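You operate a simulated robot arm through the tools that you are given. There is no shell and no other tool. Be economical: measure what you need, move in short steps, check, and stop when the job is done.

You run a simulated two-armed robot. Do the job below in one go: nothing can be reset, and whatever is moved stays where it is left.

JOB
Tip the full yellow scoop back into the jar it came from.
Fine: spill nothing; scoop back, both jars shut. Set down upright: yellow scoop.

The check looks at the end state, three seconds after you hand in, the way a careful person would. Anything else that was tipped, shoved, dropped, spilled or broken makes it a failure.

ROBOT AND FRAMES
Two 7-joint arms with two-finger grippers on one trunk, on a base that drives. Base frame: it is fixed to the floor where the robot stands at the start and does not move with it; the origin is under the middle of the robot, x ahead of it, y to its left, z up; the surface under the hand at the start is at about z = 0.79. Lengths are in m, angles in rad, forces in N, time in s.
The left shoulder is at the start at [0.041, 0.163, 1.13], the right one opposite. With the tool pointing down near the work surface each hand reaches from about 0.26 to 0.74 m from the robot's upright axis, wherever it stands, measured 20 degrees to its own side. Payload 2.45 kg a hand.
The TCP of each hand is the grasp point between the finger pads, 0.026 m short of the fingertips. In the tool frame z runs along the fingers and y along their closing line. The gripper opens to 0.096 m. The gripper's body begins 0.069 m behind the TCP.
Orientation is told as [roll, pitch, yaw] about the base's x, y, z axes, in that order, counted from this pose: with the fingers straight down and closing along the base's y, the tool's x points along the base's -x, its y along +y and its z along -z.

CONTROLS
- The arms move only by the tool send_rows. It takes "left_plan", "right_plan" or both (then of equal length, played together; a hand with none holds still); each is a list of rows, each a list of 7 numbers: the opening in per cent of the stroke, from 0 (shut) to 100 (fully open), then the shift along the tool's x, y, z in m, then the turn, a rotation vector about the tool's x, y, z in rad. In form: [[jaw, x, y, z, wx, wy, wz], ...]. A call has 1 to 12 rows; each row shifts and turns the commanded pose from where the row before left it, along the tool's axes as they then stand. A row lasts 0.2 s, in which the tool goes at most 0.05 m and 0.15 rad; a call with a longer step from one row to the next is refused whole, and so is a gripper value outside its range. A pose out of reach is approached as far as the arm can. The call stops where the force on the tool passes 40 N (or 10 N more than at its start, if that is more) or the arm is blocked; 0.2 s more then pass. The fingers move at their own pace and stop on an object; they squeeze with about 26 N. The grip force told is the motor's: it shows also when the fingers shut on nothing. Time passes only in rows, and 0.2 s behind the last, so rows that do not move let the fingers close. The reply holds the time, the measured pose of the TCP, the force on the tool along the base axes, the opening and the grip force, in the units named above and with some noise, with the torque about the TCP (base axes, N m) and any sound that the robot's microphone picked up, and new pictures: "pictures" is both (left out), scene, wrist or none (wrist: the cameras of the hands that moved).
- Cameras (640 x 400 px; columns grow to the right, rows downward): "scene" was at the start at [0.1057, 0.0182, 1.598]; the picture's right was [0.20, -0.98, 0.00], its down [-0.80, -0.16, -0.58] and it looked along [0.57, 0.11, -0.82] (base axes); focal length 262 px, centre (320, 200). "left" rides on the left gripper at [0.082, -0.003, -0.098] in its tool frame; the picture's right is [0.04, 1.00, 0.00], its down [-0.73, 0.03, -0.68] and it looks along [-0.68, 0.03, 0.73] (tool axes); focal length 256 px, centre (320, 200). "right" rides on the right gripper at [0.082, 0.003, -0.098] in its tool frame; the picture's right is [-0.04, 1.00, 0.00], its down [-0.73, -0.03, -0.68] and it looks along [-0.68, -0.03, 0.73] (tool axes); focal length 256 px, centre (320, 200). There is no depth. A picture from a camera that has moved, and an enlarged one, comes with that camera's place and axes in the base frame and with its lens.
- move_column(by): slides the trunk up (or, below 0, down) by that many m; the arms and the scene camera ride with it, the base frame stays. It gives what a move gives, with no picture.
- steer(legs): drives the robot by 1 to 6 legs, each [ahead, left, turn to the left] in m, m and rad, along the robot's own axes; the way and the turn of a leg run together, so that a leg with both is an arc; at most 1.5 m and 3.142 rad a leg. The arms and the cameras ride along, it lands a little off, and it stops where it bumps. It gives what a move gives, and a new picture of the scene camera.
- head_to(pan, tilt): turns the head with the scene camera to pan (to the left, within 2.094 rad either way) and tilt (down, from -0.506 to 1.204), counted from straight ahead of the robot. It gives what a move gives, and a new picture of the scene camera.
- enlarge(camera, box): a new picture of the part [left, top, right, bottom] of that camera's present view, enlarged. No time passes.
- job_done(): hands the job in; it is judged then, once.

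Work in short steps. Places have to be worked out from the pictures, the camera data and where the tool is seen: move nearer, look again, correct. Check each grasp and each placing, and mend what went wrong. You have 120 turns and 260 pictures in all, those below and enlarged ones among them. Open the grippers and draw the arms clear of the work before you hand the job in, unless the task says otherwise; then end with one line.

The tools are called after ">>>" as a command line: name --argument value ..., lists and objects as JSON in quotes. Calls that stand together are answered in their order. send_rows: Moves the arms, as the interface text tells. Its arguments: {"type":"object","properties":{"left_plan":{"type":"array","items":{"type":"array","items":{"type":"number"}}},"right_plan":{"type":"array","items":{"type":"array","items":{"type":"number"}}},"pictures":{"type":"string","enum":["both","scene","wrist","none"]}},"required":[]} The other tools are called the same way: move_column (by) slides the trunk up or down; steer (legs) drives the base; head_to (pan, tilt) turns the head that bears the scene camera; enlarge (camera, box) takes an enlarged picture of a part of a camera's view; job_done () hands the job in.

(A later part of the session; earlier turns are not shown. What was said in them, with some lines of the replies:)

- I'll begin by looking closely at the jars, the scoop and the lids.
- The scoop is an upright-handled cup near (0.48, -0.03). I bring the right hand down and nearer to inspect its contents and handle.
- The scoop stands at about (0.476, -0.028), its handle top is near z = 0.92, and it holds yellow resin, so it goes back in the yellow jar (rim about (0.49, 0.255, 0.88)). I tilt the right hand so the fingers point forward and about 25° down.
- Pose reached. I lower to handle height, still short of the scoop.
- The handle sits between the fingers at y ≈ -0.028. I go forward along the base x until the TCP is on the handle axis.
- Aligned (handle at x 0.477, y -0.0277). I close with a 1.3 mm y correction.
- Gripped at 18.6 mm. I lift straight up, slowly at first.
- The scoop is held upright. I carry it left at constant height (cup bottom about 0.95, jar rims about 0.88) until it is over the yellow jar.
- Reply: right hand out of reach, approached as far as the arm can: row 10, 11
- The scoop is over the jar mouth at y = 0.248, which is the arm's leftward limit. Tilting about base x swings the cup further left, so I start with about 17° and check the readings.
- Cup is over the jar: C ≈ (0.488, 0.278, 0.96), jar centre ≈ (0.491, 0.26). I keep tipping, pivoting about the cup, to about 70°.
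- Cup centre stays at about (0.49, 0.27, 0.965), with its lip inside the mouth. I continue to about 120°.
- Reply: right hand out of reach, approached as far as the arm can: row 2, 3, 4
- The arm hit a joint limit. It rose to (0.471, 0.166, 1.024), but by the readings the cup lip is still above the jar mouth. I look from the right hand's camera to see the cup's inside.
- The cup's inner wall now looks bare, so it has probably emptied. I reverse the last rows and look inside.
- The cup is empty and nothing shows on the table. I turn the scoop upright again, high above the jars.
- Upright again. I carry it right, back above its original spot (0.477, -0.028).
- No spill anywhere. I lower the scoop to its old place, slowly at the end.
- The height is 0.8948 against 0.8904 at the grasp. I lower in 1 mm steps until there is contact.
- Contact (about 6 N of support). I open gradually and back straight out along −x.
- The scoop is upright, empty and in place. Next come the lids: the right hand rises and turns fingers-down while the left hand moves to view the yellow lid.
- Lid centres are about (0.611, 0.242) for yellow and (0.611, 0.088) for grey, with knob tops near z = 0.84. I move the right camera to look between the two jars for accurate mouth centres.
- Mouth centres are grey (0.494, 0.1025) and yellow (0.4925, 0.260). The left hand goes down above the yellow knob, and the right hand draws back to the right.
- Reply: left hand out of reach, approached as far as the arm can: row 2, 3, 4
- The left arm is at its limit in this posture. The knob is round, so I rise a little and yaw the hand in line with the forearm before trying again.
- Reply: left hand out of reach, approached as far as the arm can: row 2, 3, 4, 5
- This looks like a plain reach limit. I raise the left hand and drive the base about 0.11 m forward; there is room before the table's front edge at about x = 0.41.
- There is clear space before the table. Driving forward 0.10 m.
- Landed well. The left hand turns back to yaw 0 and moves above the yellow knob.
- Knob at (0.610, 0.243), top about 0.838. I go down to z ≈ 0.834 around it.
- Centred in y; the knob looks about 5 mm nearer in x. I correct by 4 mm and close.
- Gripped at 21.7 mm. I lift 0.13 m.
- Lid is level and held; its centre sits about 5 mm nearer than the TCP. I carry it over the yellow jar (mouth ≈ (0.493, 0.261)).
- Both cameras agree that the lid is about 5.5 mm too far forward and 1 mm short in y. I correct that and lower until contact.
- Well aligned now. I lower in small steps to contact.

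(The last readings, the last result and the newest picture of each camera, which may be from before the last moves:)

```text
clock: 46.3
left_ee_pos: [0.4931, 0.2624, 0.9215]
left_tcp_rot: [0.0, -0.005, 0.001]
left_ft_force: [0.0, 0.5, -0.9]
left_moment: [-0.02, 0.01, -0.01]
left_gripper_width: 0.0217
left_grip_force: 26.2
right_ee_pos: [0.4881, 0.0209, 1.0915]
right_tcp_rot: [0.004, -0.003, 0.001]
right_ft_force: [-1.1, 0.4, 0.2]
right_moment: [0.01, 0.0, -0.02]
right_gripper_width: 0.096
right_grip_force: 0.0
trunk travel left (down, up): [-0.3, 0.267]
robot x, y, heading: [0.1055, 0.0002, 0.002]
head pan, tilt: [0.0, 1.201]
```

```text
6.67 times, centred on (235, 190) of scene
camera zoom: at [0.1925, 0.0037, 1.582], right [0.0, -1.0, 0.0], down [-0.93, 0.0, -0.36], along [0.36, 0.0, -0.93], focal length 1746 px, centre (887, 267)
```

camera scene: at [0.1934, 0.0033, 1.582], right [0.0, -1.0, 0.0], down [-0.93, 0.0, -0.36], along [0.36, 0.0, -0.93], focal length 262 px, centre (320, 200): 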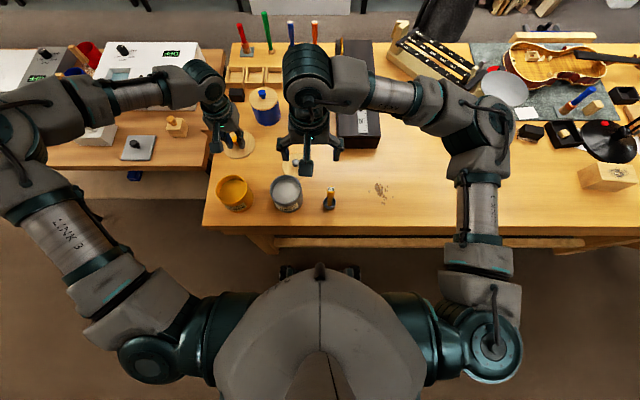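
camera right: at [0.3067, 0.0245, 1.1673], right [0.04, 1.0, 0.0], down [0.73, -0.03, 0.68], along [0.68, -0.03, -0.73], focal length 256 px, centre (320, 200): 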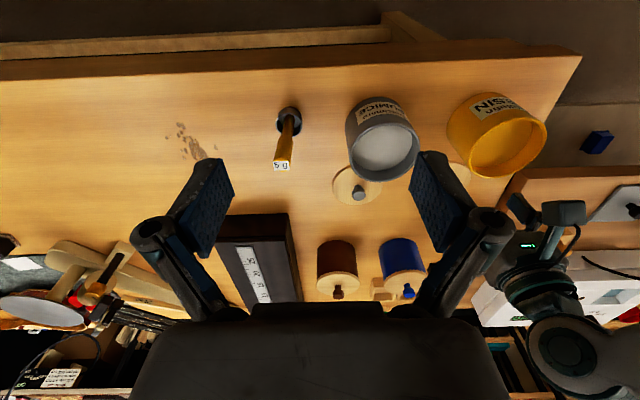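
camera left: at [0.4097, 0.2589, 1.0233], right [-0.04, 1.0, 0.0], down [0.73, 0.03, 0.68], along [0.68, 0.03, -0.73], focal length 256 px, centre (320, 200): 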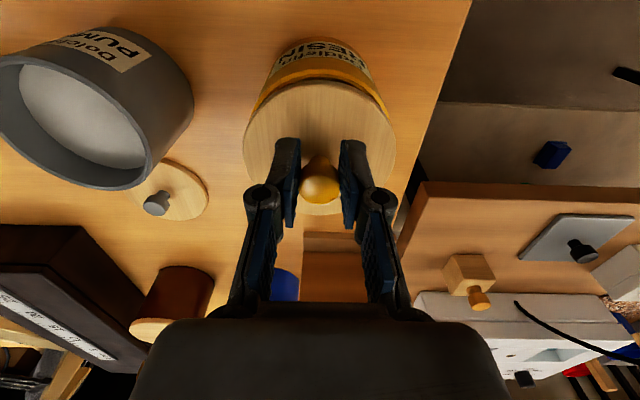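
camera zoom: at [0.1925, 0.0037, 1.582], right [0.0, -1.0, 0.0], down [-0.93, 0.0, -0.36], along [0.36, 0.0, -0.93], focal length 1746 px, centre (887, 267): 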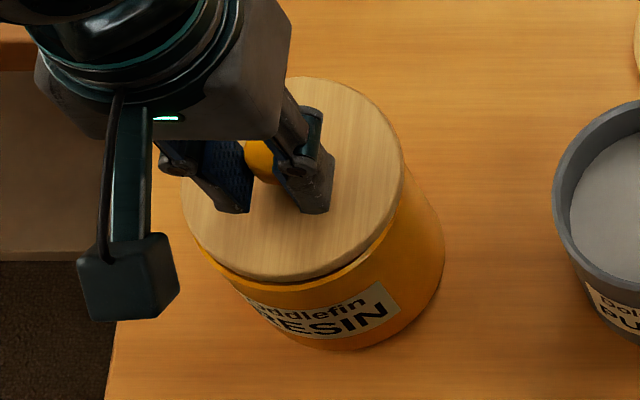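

>>> send_rows --left_plan '[[0, 0.0015, 0.0015, 0, 0, 0, 0], [0, 0, 0, 0.001, 0, 0, 0], [0, 0, 0, 0.001, 0, 0, 0], [0, 0, 0, 0.001, 0, 0, 0], [0, 0, 0, 0, 0, 0, 0]]' --pictures "none"

>>> enlarge --camera "scene" --box '[195, 160, 275, 220]'

>>> enlarge --camera "left" --box '[220, 20, 420, 220]'

```text
clock: 47.5
left_ee_pos: [0.4904, 0.2646, 0.9175]
left_tcp_rot: [0.001, -0.004, -0.001]
left_ft_force: [1.0, 0.3, -0.4]
left_moment: [-0.01, 0.04, 0.0]
left_gripper_width: 0.0215
left_grip_force: 26.2
right_ee_pos: [0.4873, 0.0213, 1.0911]
right_tcp_rot: [0.003, -0.002, 0.002]
right_ft_force: [-0.7, -0.3, -0.8]
right_moment: [0.01, 0.0, 0.02]
right_gripper_width: 0.0959
right_grip_force: 0.1
trunk travel left (down, up): [-0.3, 0.267]
robot x, y, heading: [0.1011, -0.0003, -0.001]
head pan, tilt: [0.0, 1.201]
```

```text
6.67 times, centred on (235, 190) of scene
camera zoom: at [0.1925, 0.0037, 1.582], right [0.0, -1.0, 0.0], down [-0.93, 0.0, -0.36], along [0.36, 0.0, -0.93], focal length 1746 px, centre (887, 267)
```

zoom: 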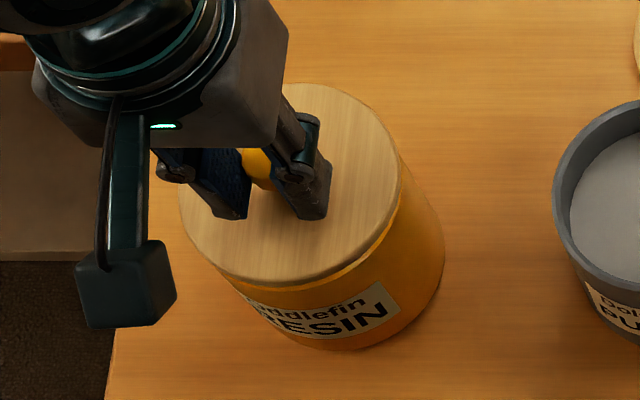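

```text
2.00 times, centred on (320, 120) of left
camera zoom: at [0.4084, 0.2603, 1.0149], right [-0.04, 1.0, 0.0], down [0.73, 0.03, 0.68], along [0.68, 0.03, -0.73], focal length 512 px, centre (320, 360)
```

zoom: 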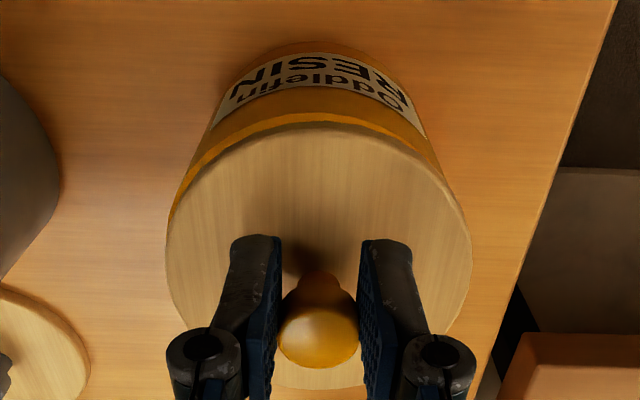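

Very close now. I back off 0.8 mm in y and keep lowering.

>>> send_rows --left_plan '[[0, 0, -0.0008, 0.001, 0, 0, 0], [0, 0, 0, 0.001, 0, 0, 0], [0, 0, 0, 0.001, 0, 0, 0], [0, 0, 0, 0.001, 0, 0, 0], [0, 0, 0, 0, 0, 0, 0]]' --pictures "none"

>>> enlarge --camera "left" --box '[220, 20, 420, 220]'

```text
clock: 48.7
left_ee_pos: [0.4906, 0.2638, 0.9161]
left_tcp_rot: [0.0, -0.01, 0.0]
left_ft_force: [3.6, 6.8, 27.6]
left_moment: [0.18, -0.35, 0.07]
left_gripper_width: 0.0217
left_grip_force: 25.7
right_ee_pos: [0.4852, 0.0223, 1.0913]
right_tcp_rot: [0.003, -0.005, -0.001]
right_ft_force: [-0.1, -0.9, -0.5]
right_moment: [-0.03, 0.02, 0.02]
right_gripper_width: 0.0961
right_grip_force: 0.0
trunk travel left (down, up): [-0.3, 0.267]
robot x, y, heading: [0.1007, -0.0004, 0.004]
head pan, tilt: [0.0, 1.201]
```

```text
2.00 times, centred on (320, 120) of left
camera zoom: at [0.4079, 0.2595, 1.0123], right [-0.04, 1.0, 0.0], down [0.73, 0.03, 0.69], along [0.68, 0.03, -0.73], focal length 512 px, centre (320, 360)
```

zoom: 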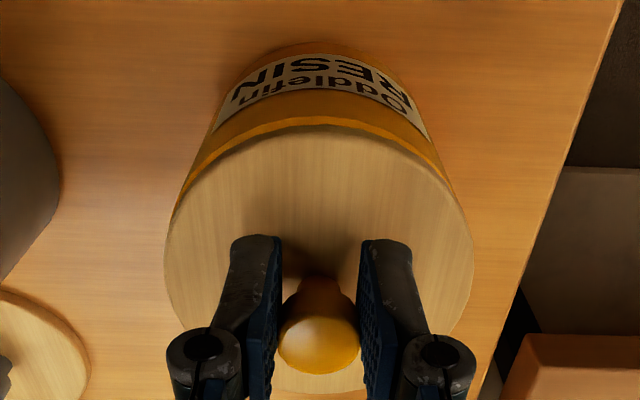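

Firm contact (28 N). I ease the pressure and release.

>>> send_rows --left_plan '[[0, 0, 0, -0.0025, 0, 0, 0], [0, 0, 0, 0, 0, 0, 0], [25, 0, 0, 0, 0, 0, 0], [50, 0, 0, 0, 0, 0, 0], [100, 0, 0, 0, 0, 0, 0], [100, 0, 0, 0, 0, 0, 0], [100, 0, 0, -0.03, 0, 0, 0], [100, 0, 0, -0.04, 0, 0, 0], [100, 0, 0, -0.04, 0, 0, 0], [100, 0, 0, 0, 0, 0, 0]]' --pictures "wrist"

>>> enlarge --camera "scene" --box '[195, 160, 275, 220]'

>>> enlarge --camera "left" --box '[220, 20, 420, 220]'

```text
clock: 50.9
left_ee_pos: [0.4899, 0.2621, 1.0283]
left_tcp_rot: [-0.001, -0.006, 0.0]
left_ft_force: [0.8, -0.2, 0.9]
left_moment: [0.02, -0.05, 0.0]
left_gripper_width: 0.096
left_grip_force: 0.0
right_ee_pos: [0.4894, 0.0224, 1.0909]
right_tcp_rot: [0.004, -0.005, 0.0]
right_ft_force: [-0.1, -0.3, 1.0]
right_moment: [0.03, 0.04, 0.03]
right_gripper_width: 0.0961
right_grip_force: 0.0
trunk travel left (down, up): [-0.3, 0.267]
robot x, y, heading: [0.1003, -0.0006, 0.005]
head pan, tilt: [0.0, 1.201]
heard: snap
camera left: at [0.4075, 0.2582, 1.1251], right [-0.04, 1.0, 0.0], down [0.73, 0.03, 0.68], along [0.68, 0.03, -0.73], focal length 256 px, centre (320, 200)
```

left: 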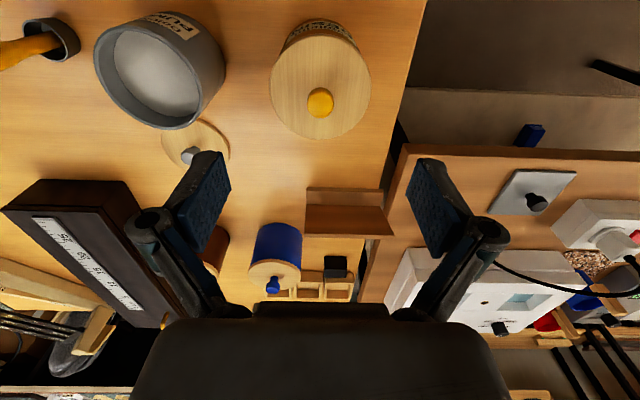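

```text
6.67 times, centred on (235, 190) of scene
camera zoom: at [0.1925, 0.0034, 1.582], right [0.0, -1.0, 0.0], down [-0.93, 0.0, -0.36], along [0.36, 0.0, -0.93], focal length 1746 px, centre (887, 267)
```

zoom: 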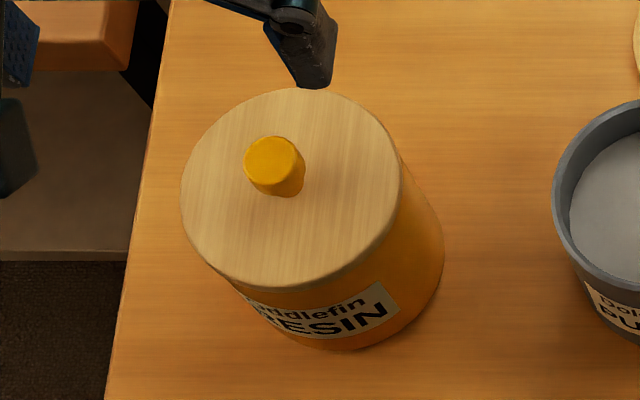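

```text
2.00 times, centred on (320, 120) of left
camera zoom: at [0.4075, 0.2582, 1.1251], right [-0.04, 1.0, 0.0], down [0.73, 0.03, 0.68], along [0.68, 0.03, -0.73], focal length 512 px, centre (320, 360)
```

zoom: 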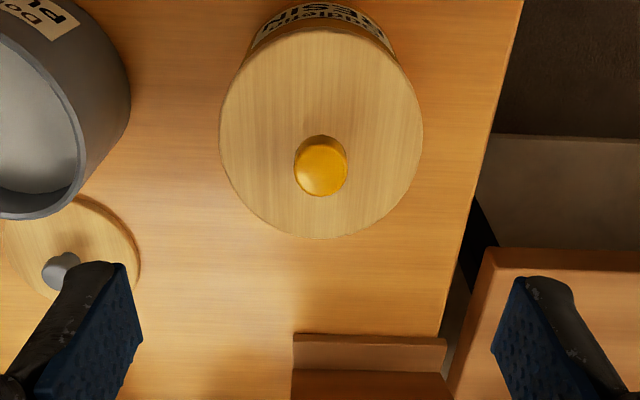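

A snap was heard and the lid is flush: the yellow jar is shut. The left hand moves away left, and the right goes above the grey lid's knob (≈ (0.608, 0.086)).

>>> send_rows --left_plan '[[100, 0, 0.03, -0.01, 0, 0, 0], [100, 0, 0.04, -0.01, 0, 0, 0], [100, 0, 0.04, 0, 0, 0, 0], [100, 0, 0.03, 0, 0, 0, 0], [100, 0, 0, 0, 0, 0, 0], [100, 0, 0, 0, 0, 0, 0], [100, 0, 0, 0, 0, 0, 0]]' --right_plan '[[100, -0.02, 0.01, 0, 0, 0, 0], [100, -0.025, 0.015, 0.02, 0, 0, 0], [100, -0.025, 0.015, 0.03, 0, 0, 0], [100, -0.025, 0.015, 0.03, 0, 0, 0], [100, -0.015, 0.009, 0.03, 0, 0, 0], [100, 0, 0, 0.04, 0, 0, 0], [100, 0, 0, 0, 0, 0, 0]]' --pictures "both"

>>> enlarge --camera "right" --box '[160, 60, 480, 260]'

```text
clock: 52.5
left_ee_pos: [0.4899, 0.404, 1.0466]
left_tcp_rot: [0.004, -0.004, 0.0]
left_ft_force: [0.5, -0.8, -0.5]
left_moment: [0.02, -0.02, 0.0]
left_gripper_width: 0.0961
left_grip_force: 0.1
right_ee_pos: [0.5978, 0.0863, 0.9405]
right_tcp_rot: [0.006, -0.003, 0.002]
right_ft_force: [-0.6, -0.7, -0.7]
right_moment: [0.02, -0.02, 0.0]
right_gripper_width: 0.0963
right_grip_force: 0.1
trunk travel left (down, up): [-0.3, 0.267]
robot x, y, heading: [0.1017, -0.0008, -0.0]
head pan, tilt: [0.0, 1.201]
camera scene: at [0.1919, 0.0051, 1.5821], right [0.0, -1.0, 0.0], down [-0.93, 0.0, -0.36], along [0.36, 0.0, -0.93], focal length 262 px, centre (320, 200)
camera right: at [0.5165, 0.0905, 1.0382], right [0.04, 1.0, 0.0], down [0.73, -0.03, 0.68], along [0.68, -0.02, -0.73], focal length 256 px, centre (320, 200)
camera left: at [0.4071, 0.3993, 1.1438], right [-0.04, 1.0, 0.0], down [0.73, 0.03, 0.68], along [0.68, 0.03, -0.73], focal length 256 px, centre (320, 200)
```

scene: 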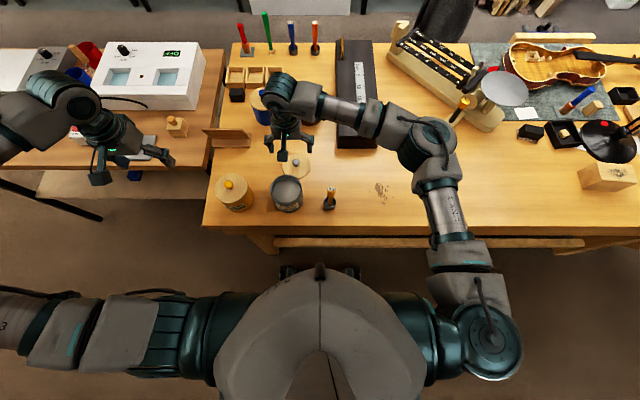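
right: 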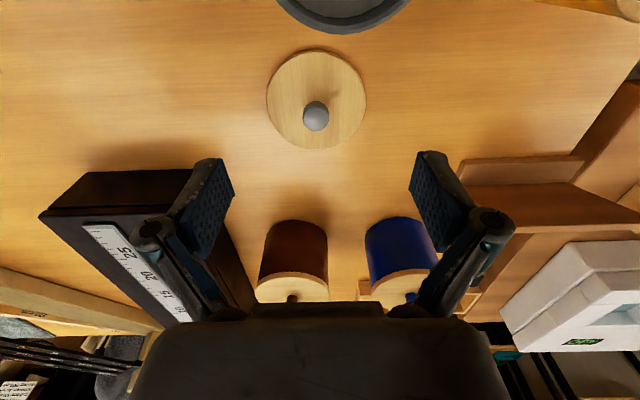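
left: 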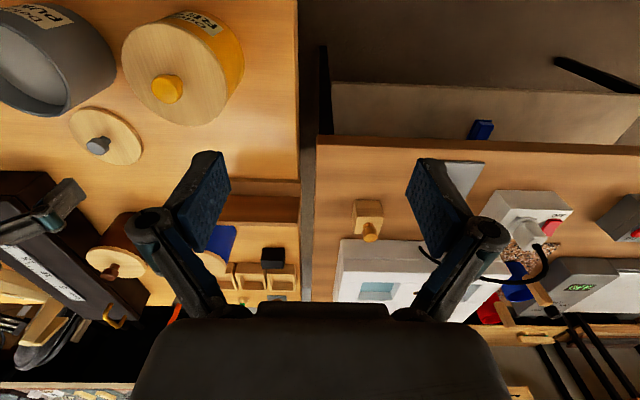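

```text
2.00 times, centred on (320, 160) of right
camera zoom: at [0.5165, 0.0905, 1.0382], right [0.04, 1.0, 0.0], down [0.73, -0.03, 0.68], along [0.68, -0.02, -0.73], focal length 512 px, centre (320, 280)
```

zoom: 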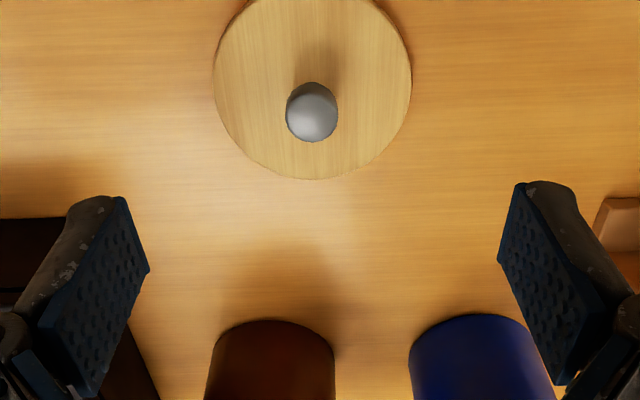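

Knob at about (0.613, 0.084). I go down around it to z = 0.834.

>>> send_rows --right_plan '[[100, -0.008, -0.001, 0.025, 0, 0, 0], [100, -0.007, -0.001, 0.025, 0, 0, 0], [100, 0, 0, 0.025, 0, 0, 0], [100, 0, 0, 0.02, 0, 0, 0], [100, 0, 0, 0.011, 0, 0, 0], [100, 0, 0, 0, 0, 0, 0]]' --pictures "wrist"

>>> enlarge --camera "right" --box '[220, 60, 420, 260]'

```text
clock: 53.9
left_ee_pos: [0.4883, 0.4035, 1.047]
left_tcp_rot: [-0.001, -0.005, 0.001]
left_ft_force: [-0.9, 0.2, 0.0]
left_moment: [-0.02, -0.03, -0.01]
left_gripper_width: 0.096
left_grip_force: 0.1
right_ee_pos: [0.6133, 0.0828, 0.8351]
right_tcp_rot: [0.002, -0.003, 0.002]
right_ft_force: [-0.6, -0.1, 0.3]
right_moment: [0.03, -0.04, -0.01]
right_gripper_width: 0.096
right_grip_force: 0.1
trunk travel left (down, up): [-0.3, 0.267]
robot x, y, heading: [0.1045, -0.0016, -0.002]
head pan, tilt: [0.0, 1.201]
camera right: at [0.5314, 0.0876, 0.9331], right [0.04, 1.0, 0.0], down [0.73, -0.03, 0.68], along [0.68, -0.02, -0.73], focal length 256 px, centre (320, 200)
```

right: 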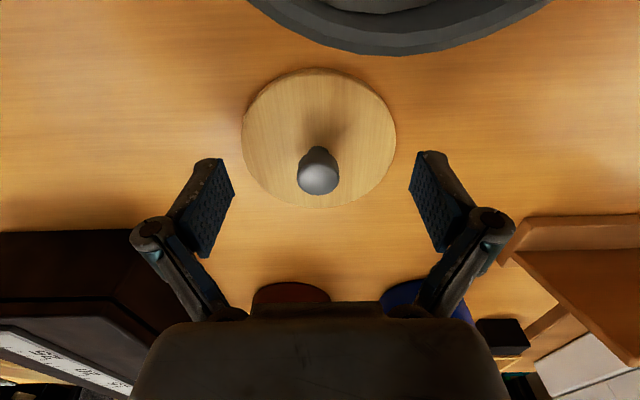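

```text
2.00 times, centred on (320, 160) of right
camera zoom: at [0.5314, 0.0876, 0.9331], right [0.04, 1.0, 0.0], down [0.73, -0.03, 0.68], along [0.68, -0.02, -0.73], focal length 512 px, centre (320, 280)
```

zoom: 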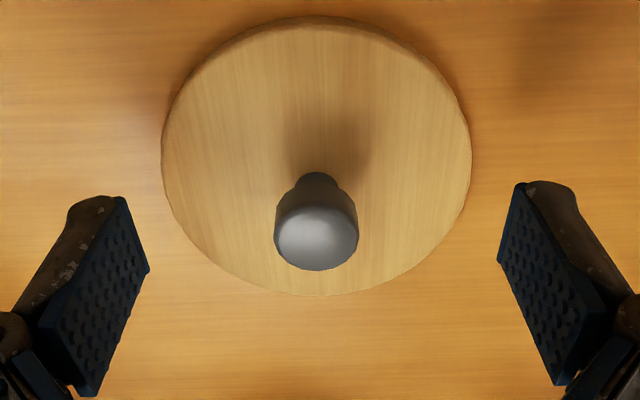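

As with the yellow one, I shift about 5 mm back and 2 mm right, then close.

>>> send_rows --right_plan '[[100, 0.005, -0.0018, 0.001, 0, 0, 0], [60, 0, 0, 0, 0, 0, 0], [30, 0, 0, 0, 0, 0, 0], [0, 0, 0, 0, 0, 0, 0], [0, 0, 0, 0, 0, 0, 0], [0, 0, 0, 0, 0, 0, 0]]' --pictures "wrist"

```text
clock: 55.3
left_ee_pos: [0.4898, 0.4035, 1.0462]
left_tcp_rot: [0.0, -0.005, 0.0]
left_ft_force: [-0.4, 0.2, -0.5]
left_moment: [-0.03, -0.02, -0.01]
left_gripper_width: 0.0959
left_grip_force: 0.1
right_ee_pos: [0.6088, 0.0814, 0.8341]
right_tcp_rot: [-0.001, -0.005, 0.001]
right_ft_force: [0.0, 0.3, 0.4]
right_moment: [0.01, -0.02, 0.03]
right_gripper_width: 0.022
right_grip_force: 25.8
trunk travel left (down, up): [-0.3, 0.267]
robot x, y, heading: [0.1014, -0.0014, -0.0]
head pan, tilt: [0.0, 1.201]
camera right: at [0.5266, 0.086, 0.9324], right [0.04, 1.0, 0.0], down [0.73, -0.03, 0.68], along [0.68, -0.02, -0.73], focal length 256 px, centre (320, 200)
```

right: 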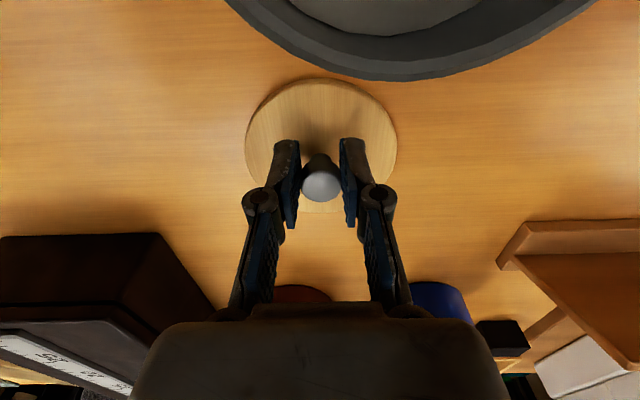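

Gripped. I lift 0.13 m and carry it over the grey jar (TCP target (0.4915, 0.103)).

>>> send_rows --right_plan '[[0, 0, 0, -0.01, 0, 0, 0], [0, 0, 0, -0.02, 0, 0, 0], [0, 0, 0, -0.03, 0, 0, 0], [0, 0, 0, -0.03, 0, 0, 0], [0, 0, 0, -0.03, 0, 0, 0], [0, 0, 0, -0.01, 0, 0, 0], [0, 0.02, 0.004, 0, 0, 0, 0], [0, 0.025, 0.005, 0, 0, 0, 0], [0, 0.025, 0.005, 0, 0, 0, 0], [0, 0.025, 0.004, 0, 0, 0, 0], [0, 0.0215, 0.0035, 0, 0, 0, 0], [0, 0, 0, 0, 0, 0, 0]]' --pictures "wrist"

>>> enlarge --camera "scene" --box '[240, 160, 340, 235]'

```text
clock: 57.9
left_ee_pos: [0.4899, 0.4037, 1.046]
left_tcp_rot: [-0.001, -0.006, -0.001]
left_ft_force: [0.2, 0.0, -0.4]
left_moment: [0.03, 0.01, 0.01]
left_gripper_width: 0.0959
left_grip_force: 0.1
right_ee_pos: [0.4912, 0.1043, 0.9649]
right_tcp_rot: [0.003, -0.002, 0.002]
right_ft_force: [0.2, 0.2, -0.3]
right_moment: [0.02, 0.02, -0.01]
right_gripper_width: 0.0219
right_grip_force: 26.0
trunk travel left (down, up): [-0.3, 0.267]
robot x, y, heading: [0.1005, 0.0027, 0.002]
head pan, tilt: [0.0, 1.201]
camera right: at [0.4098, 0.1074, 1.063], right [0.04, 1.0, 0.0], down [0.73, -0.03, 0.68], along [0.68, -0.02, -0.73], focal length 256 px, centre (320, 200)
```

right: 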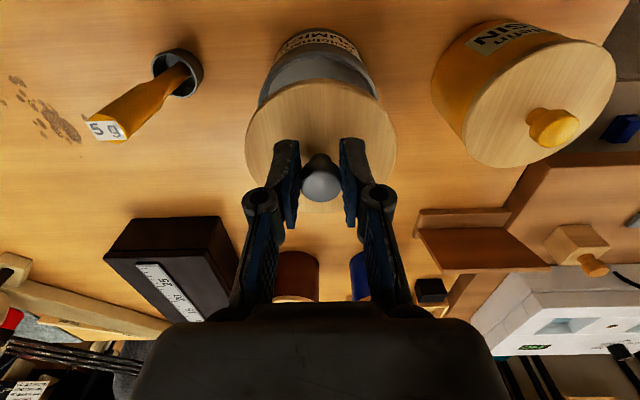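

```text
5.33 times, centred on (290, 198) of scene
camera zoom: at [0.1923, 0.0058, 1.582], right [0.0, -1.0, 0.0], down [-0.93, 0.0, -0.36], along [0.36, 0.0, -0.93], focal length 1397 px, centre (480, 213)
```

zoom: 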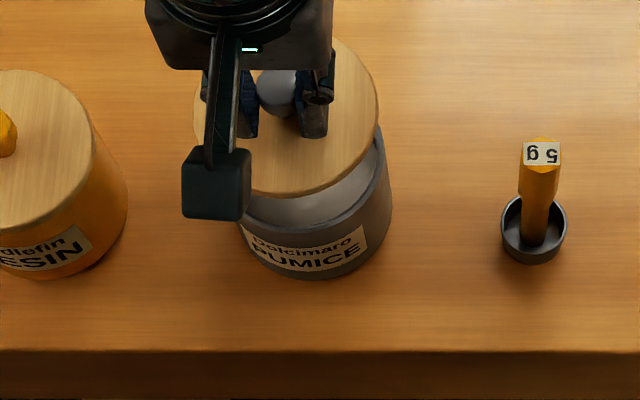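

>>> send_rows --right_plan '[[0, 0, 0, 0.018, 0, 0, 0], [0, 0, 0, 0.014, 0, 0, 0], [0, 0, 0, 0.006, 0, 0, 0], [0, 0, 0, 0, 0, 0, 0]]' --pictures "none"

>>> enlarge --camera "scene" --box '[245, 160, 325, 220]'

>>> enlarge --camera "right" --box '[220, 20, 420, 220]'

```text
clock: 58.9
left_ee_pos: [0.49, 0.4028, 1.0452]
left_tcp_rot: [-0.001, -0.006, -0.001]
left_ft_force: [0.3, 0.6, 0.1]
left_moment: [0.07, -0.03, 0.0]
left_gripper_width: 0.0961
left_grip_force: 0.0
right_ee_pos: [0.4908, 0.1031, 0.927]
right_tcp_rot: [0.004, -0.003, 0.001]
right_ft_force: [-1.2, 0.1, -1.6]
right_moment: [0.01, -0.01, -0.01]
right_gripper_width: 0.022
right_grip_force: 25.5
trunk travel left (down, up): [-0.3, 0.267]
robot x, y, heading: [0.098, 0.0013, 0.002]
head pan, tilt: [0.0, 1.201]
```

```text
6.67 times, centred on (285, 190) of scene
camera zoom: at [0.1921, 0.0058, 1.5821], right [0.0, -1.0, 0.0], down [-0.93, 0.0, -0.36], along [0.36, 0.0, -0.93], focal length 1746 px, centre (553, 267)
```

zoom: 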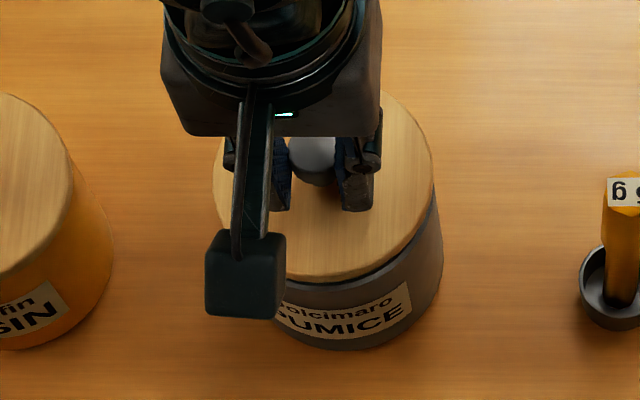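

```text
2.00 times, centred on (320, 120) of right
camera zoom: at [0.4091, 0.1068, 1.0247], right [0.04, 1.0, 0.0], down [0.73, -0.03, 0.68], along [0.68, -0.02, -0.73], focal length 512 px, centre (320, 360)
```

zoom: 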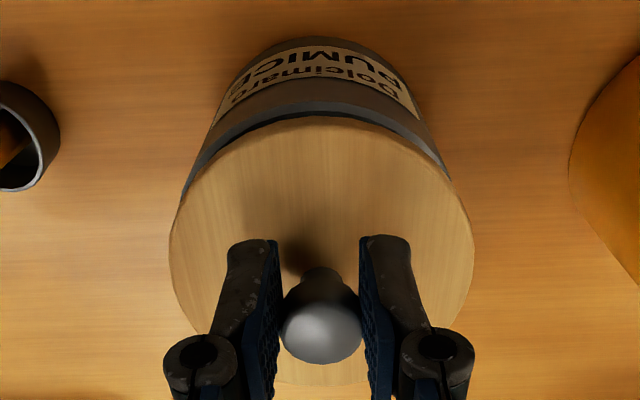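

Nearly centred; tiny correction, then lower until it presses and snaps.

>>> send_rows --right_plan '[[0, -0.001, -0.0006, 0.002, 0, 0, 0], [0, 0, 0, 0.002, 0, 0, 0], [0, 0, 0, 0.002, 0, 0, 0], [0, 0, 0, 0.001, 0, 0, 0], [0, 0, 0, 0, 0, 0, 0]]' --pictures "none"

>>> enlarge --camera "right" --box '[220, 20, 420, 220]'

>>> enlarge --camera "scene" --box '[245, 160, 325, 220]'

```text
clock: 60.1
left_ee_pos: [0.491, 0.4037, 1.0466]
left_tcp_rot: [0.002, -0.006, -0.001]
left_ft_force: [-1.1, -0.2, -0.1]
left_moment: [-0.02, -0.03, 0.0]
left_gripper_width: 0.0961
left_grip_force: 0.0
right_ee_pos: [0.4922, 0.103, 0.9193]
right_tcp_rot: [0.001, -0.002, 0.002]
right_ft_force: [0.3, 0.2, 0.3]
right_moment: [-0.02, 0.02, -0.02]
right_gripper_width: 0.0221
right_grip_force: 25.4
trunk travel left (down, up): [-0.3, 0.267]
robot x, y, heading: [0.105, -0.0038, 0.003]
head pan, tilt: [0.0, 1.201]
```

```text
2.00 times, centred on (320, 120) of right
camera zoom: at [0.4106, 0.1064, 1.0174], right [0.04, 1.0, 0.0], down [0.73, -0.03, 0.68], along [0.68, -0.02, -0.73], focal length 512 px, centre (320, 360)
```

zoom: 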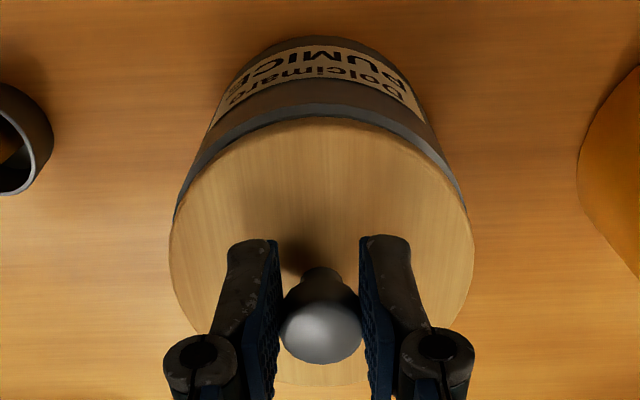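

```text
6.67 times, centred on (285, 190) of scene
camera zoom: at [0.1919, 0.0058, 1.5821], right [0.0, -1.0, 0.0], down [-0.93, 0.0, -0.36], along [0.36, 0.0, -0.93], focal length 1746 px, centre (553, 267)
```

zoom: 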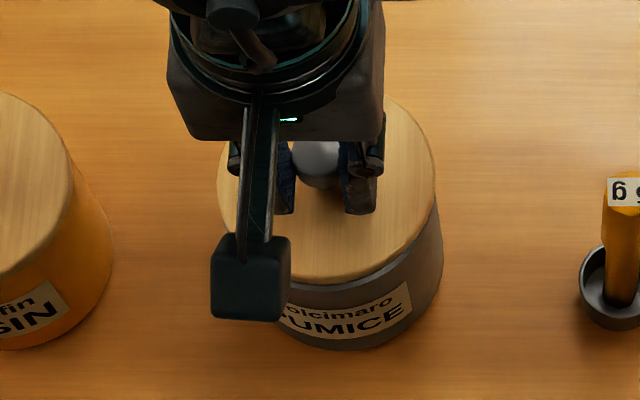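

>>> send_rows --right_plan '[[0, 0.0005, 0, 0.001, 0, 0, 0], [0, 0, 0, 0.001, 0, 0, 0], [0, 0, 0, 0.001, 0, 0, 0], [0, 0, 0, 0.001, 0, 0, 0], [0, 0, 0, 0.001, 0, 0, 0], [0, 0, 0, 0, 0, 0, 0]]' --pictures "none"

>>> enlarge --camera "right" --box '[220, 20, 420, 220]'

```text
clock: 61.5
left_ee_pos: [0.4876, 0.4021, 1.0474]
left_tcp_rot: [0.002, -0.006, -0.001]
left_ft_force: [-0.2, 0.2, 0.3]
left_moment: [-0.02, -0.01, 0.03]
left_gripper_width: 0.0962
left_grip_force: 0.1
right_ee_pos: [0.4921, 0.1031, 0.915]
right_tcp_rot: [0.003, -0.004, 0.0]
right_ft_force: [4.9, -1.7, 26.3]
right_moment: [-0.05, -0.36, -0.02]
right_gripper_width: 0.0216
right_grip_force: 26.3
trunk travel left (down, up): [-0.3, 0.267]
robot x, y, heading: [0.0987, -0.003, 0.002]
head pan, tilt: [0.0, 1.201]
```

```text
2.00 times, centred on (320, 120) of right
camera zoom: at [0.4096, 0.1064, 1.013], right [0.04, 1.0, 0.0], down [0.73, -0.03, 0.68], along [0.68, -0.02, -0.73], focal length 512 px, centre (320, 360)
```

zoom: 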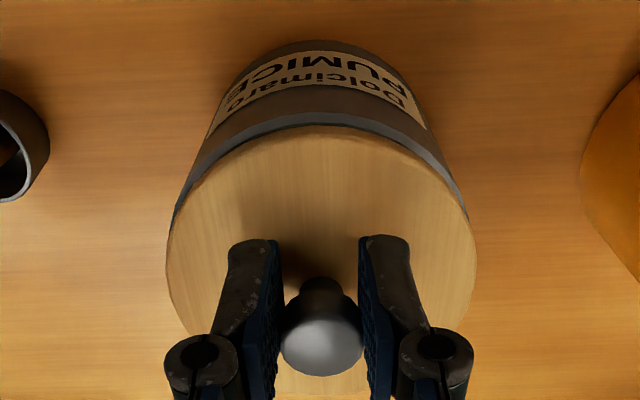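

Same pressing force as the yellow one. I ease and release, listening for the snap.

>>> send_rows --right_plan '[[0, 0, 0, -0.0025, 0, 0, 0], [0, 0, 0, 0, 0, 0, 0], [25, 0, 0, 0, 0, 0, 0], [50, 0, 0, 0, 0, 0, 0], [100, 0, 0, 0, 0, 0, 0], [100, 0, 0, 0, 0, 0, 0], [100, 0, 0, -0.03, 0, 0, 0], [100, 0, 0, -0.04, 0, 0, 0], [100, 0, 0, -0.04, 0, 0, 0], [100, 0, 0, 0, 0, 0, 0]]' --pictures "wrist"

>>> enlarge --camera "scene" --box '[195, 150, 355, 230]'

>>> enlarge --camera "right" --box '[220, 0, 420, 200]'

```text
clock: 63.7
left_ee_pos: [0.4903, 0.4034, 1.0456]
left_tcp_rot: [-0.001, -0.005, 0.0]
left_ft_force: [-0.1, -0.4, -0.3]
left_moment: [0.04, 0.0, 0.01]
left_gripper_width: 0.096
left_grip_force: 0.0
right_ee_pos: [0.4914, 0.104, 1.0261]
right_tcp_rot: [0.002, -0.002, 0.003]
right_ft_force: [0.0, -0.4, 0.3]
right_moment: [0.0, 0.03, 0.0]
right_gripper_width: 0.096
right_grip_force: 0.0
trunk travel left (down, up): [-0.3, 0.267]
robot x, y, heading: [0.1023, -0.0031, 0.001]
head pan, tilt: [0.0, 1.201]
heard: snap
camera right: at [0.4093, 0.107, 1.124], right [0.04, 1.0, 0.0], down [0.73, -0.03, 0.68], along [0.68, -0.02, -0.73], focal length 256 px, centre (320, 200)
```

right: 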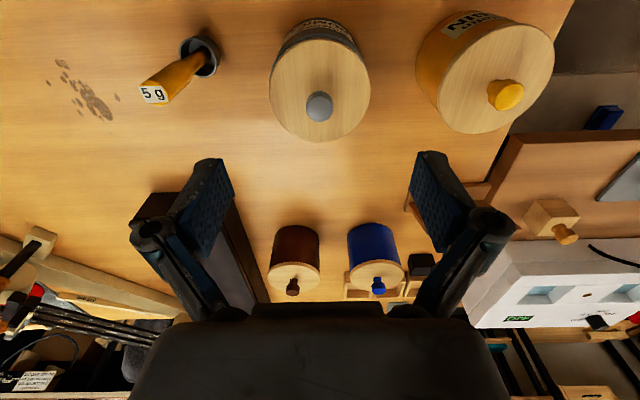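

```text
4.00 times, centred on (275, 190) of scene
camera zoom: at [0.1923, 0.0058, 1.582], right [0.0, -1.0, 0.0], down [-0.93, 0.0, -0.36], along [0.36, 0.0, -0.93], focal length 1048 px, centre (500, 240)
```

zoom: 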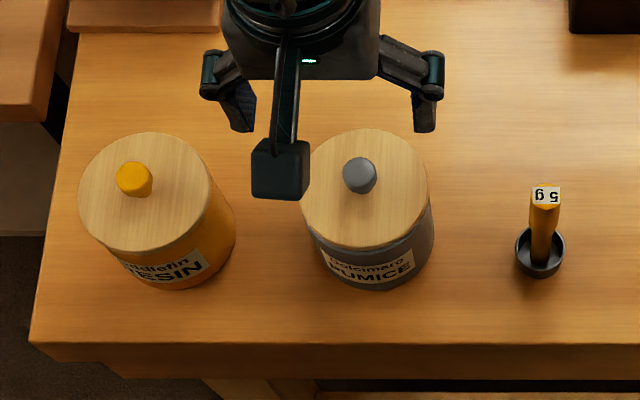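

```text
2.00 times, centred on (320, 100) of right
camera zoom: at [0.4093, 0.107, 1.124], right [0.04, 1.0, 0.0], down [0.73, -0.03, 0.68], along [0.68, -0.02, -0.73], focal length 512 px, centre (320, 400)
```

zoom: 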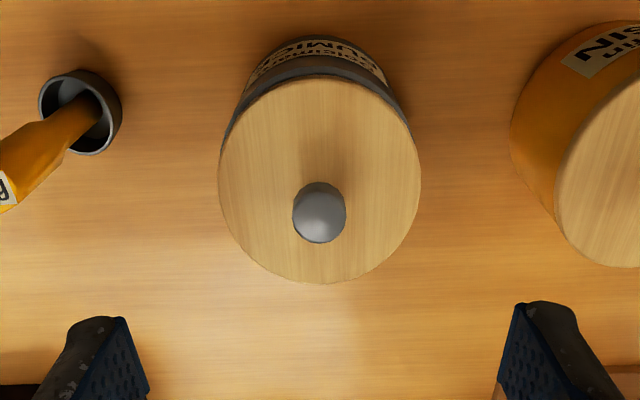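

Both lids snapped on and sit flush, and the scoop stands upright and empty. I draw both arms up and clear.

>>> send_rows --right_plan '[[100, 0, 0, -0.04, 0, 0, 0], [100, 0, 0, -0.04, 0, 0, 0], [100, 0, -0.03, -0.02, 0, 0, 0], [100, 0, -0.04, 0, 0, 0, 0], [100, 0, -0.04, 0, 0, 0, 0], [100, 0, -0.04, 0, 0, 0, 0], [100, 0, -0.04, 0, 0, 0, 0], [100, 0, -0.04, 0, 0, 0, 0], [100, 0, 0, 0, 0, 0, 0]]' --left_plan '[[100, 0, 0, -0.03, 0, 0, 0], [100, 0, 0, -0.03, 0, 0, 0], [100, 0, 0, -0.02, 0, 0, 0], [100, 0, 0, 0, 0, 0, 0], [100, 0, 0, 0, 0, 0, 0], [100, 0, 0, 0, 0, 0, 0], [100, 0, 0, 0, 0, 0, 0], [100, 0, 0, 0, 0, 0, 0], [100, 0, 0, 0, 0, 0, 0]]' --pictures "scene"

>>> enlarge --camera "scene" --box '[190, 110, 400, 240]'

```text
clock: 65.7
left_ee_pos: [0.4913, 0.4027, 1.1274]
left_tcp_rot: [0.003, -0.005, -0.002]
left_ft_force: [0.6, -0.6, 0.2]
left_moment: [0.0, -0.03, 0.03]
left_gripper_width: 0.0958
left_grip_force: 0.0
right_ee_pos: [0.4929, -0.1268, 1.125]
right_tcp_rot: [0.005, -0.002, 0.001]
right_ft_force: [0.2, -0.1, 0.2]
right_moment: [0.02, 0.0, 0.0]
right_gripper_width: 0.0961
right_grip_force: 0.0
trunk travel left (down, up): [-0.3, 0.267]
robot x, y, heading: [0.0993, -0.0016, -0.003]
head pan, tilt: [0.0, 1.201]
camera scene: at [0.1919, 0.0015, 1.5821], right [0.0, -1.0, 0.0], down [-0.93, 0.0, -0.36], along [0.36, 0.0, -0.93], focal length 262 px, centre (320, 200)
```

scene: 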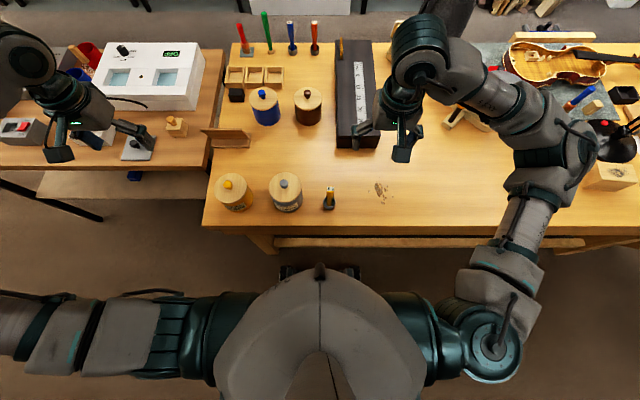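

```text
3.05 times, centred on (295, 175) of scene
camera zoom: at [0.1919, 0.0015, 1.5821], right [0.0, -1.0, 0.0], down [-0.93, 0.0, -0.36], along [0.36, 0.0, -0.93], focal length 798 px, centre (396, 276)
```

zoom: 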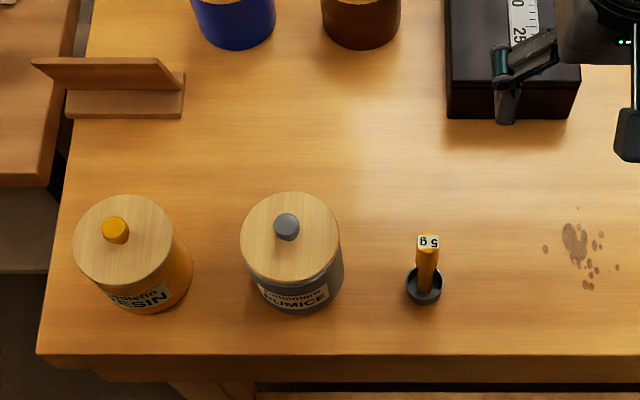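

The table is clean apart from the stain that was there at the start. Both jars are shut, the scoop stands upright in its place, and the arms are clear, so I hand in.

>>> job_done

```text
The job is handed in.
```

The yellow scoop was emptied back into the yellow resin jar with no spill seen. It stands upright where it started, and both jars are shut: each lid snapped on.
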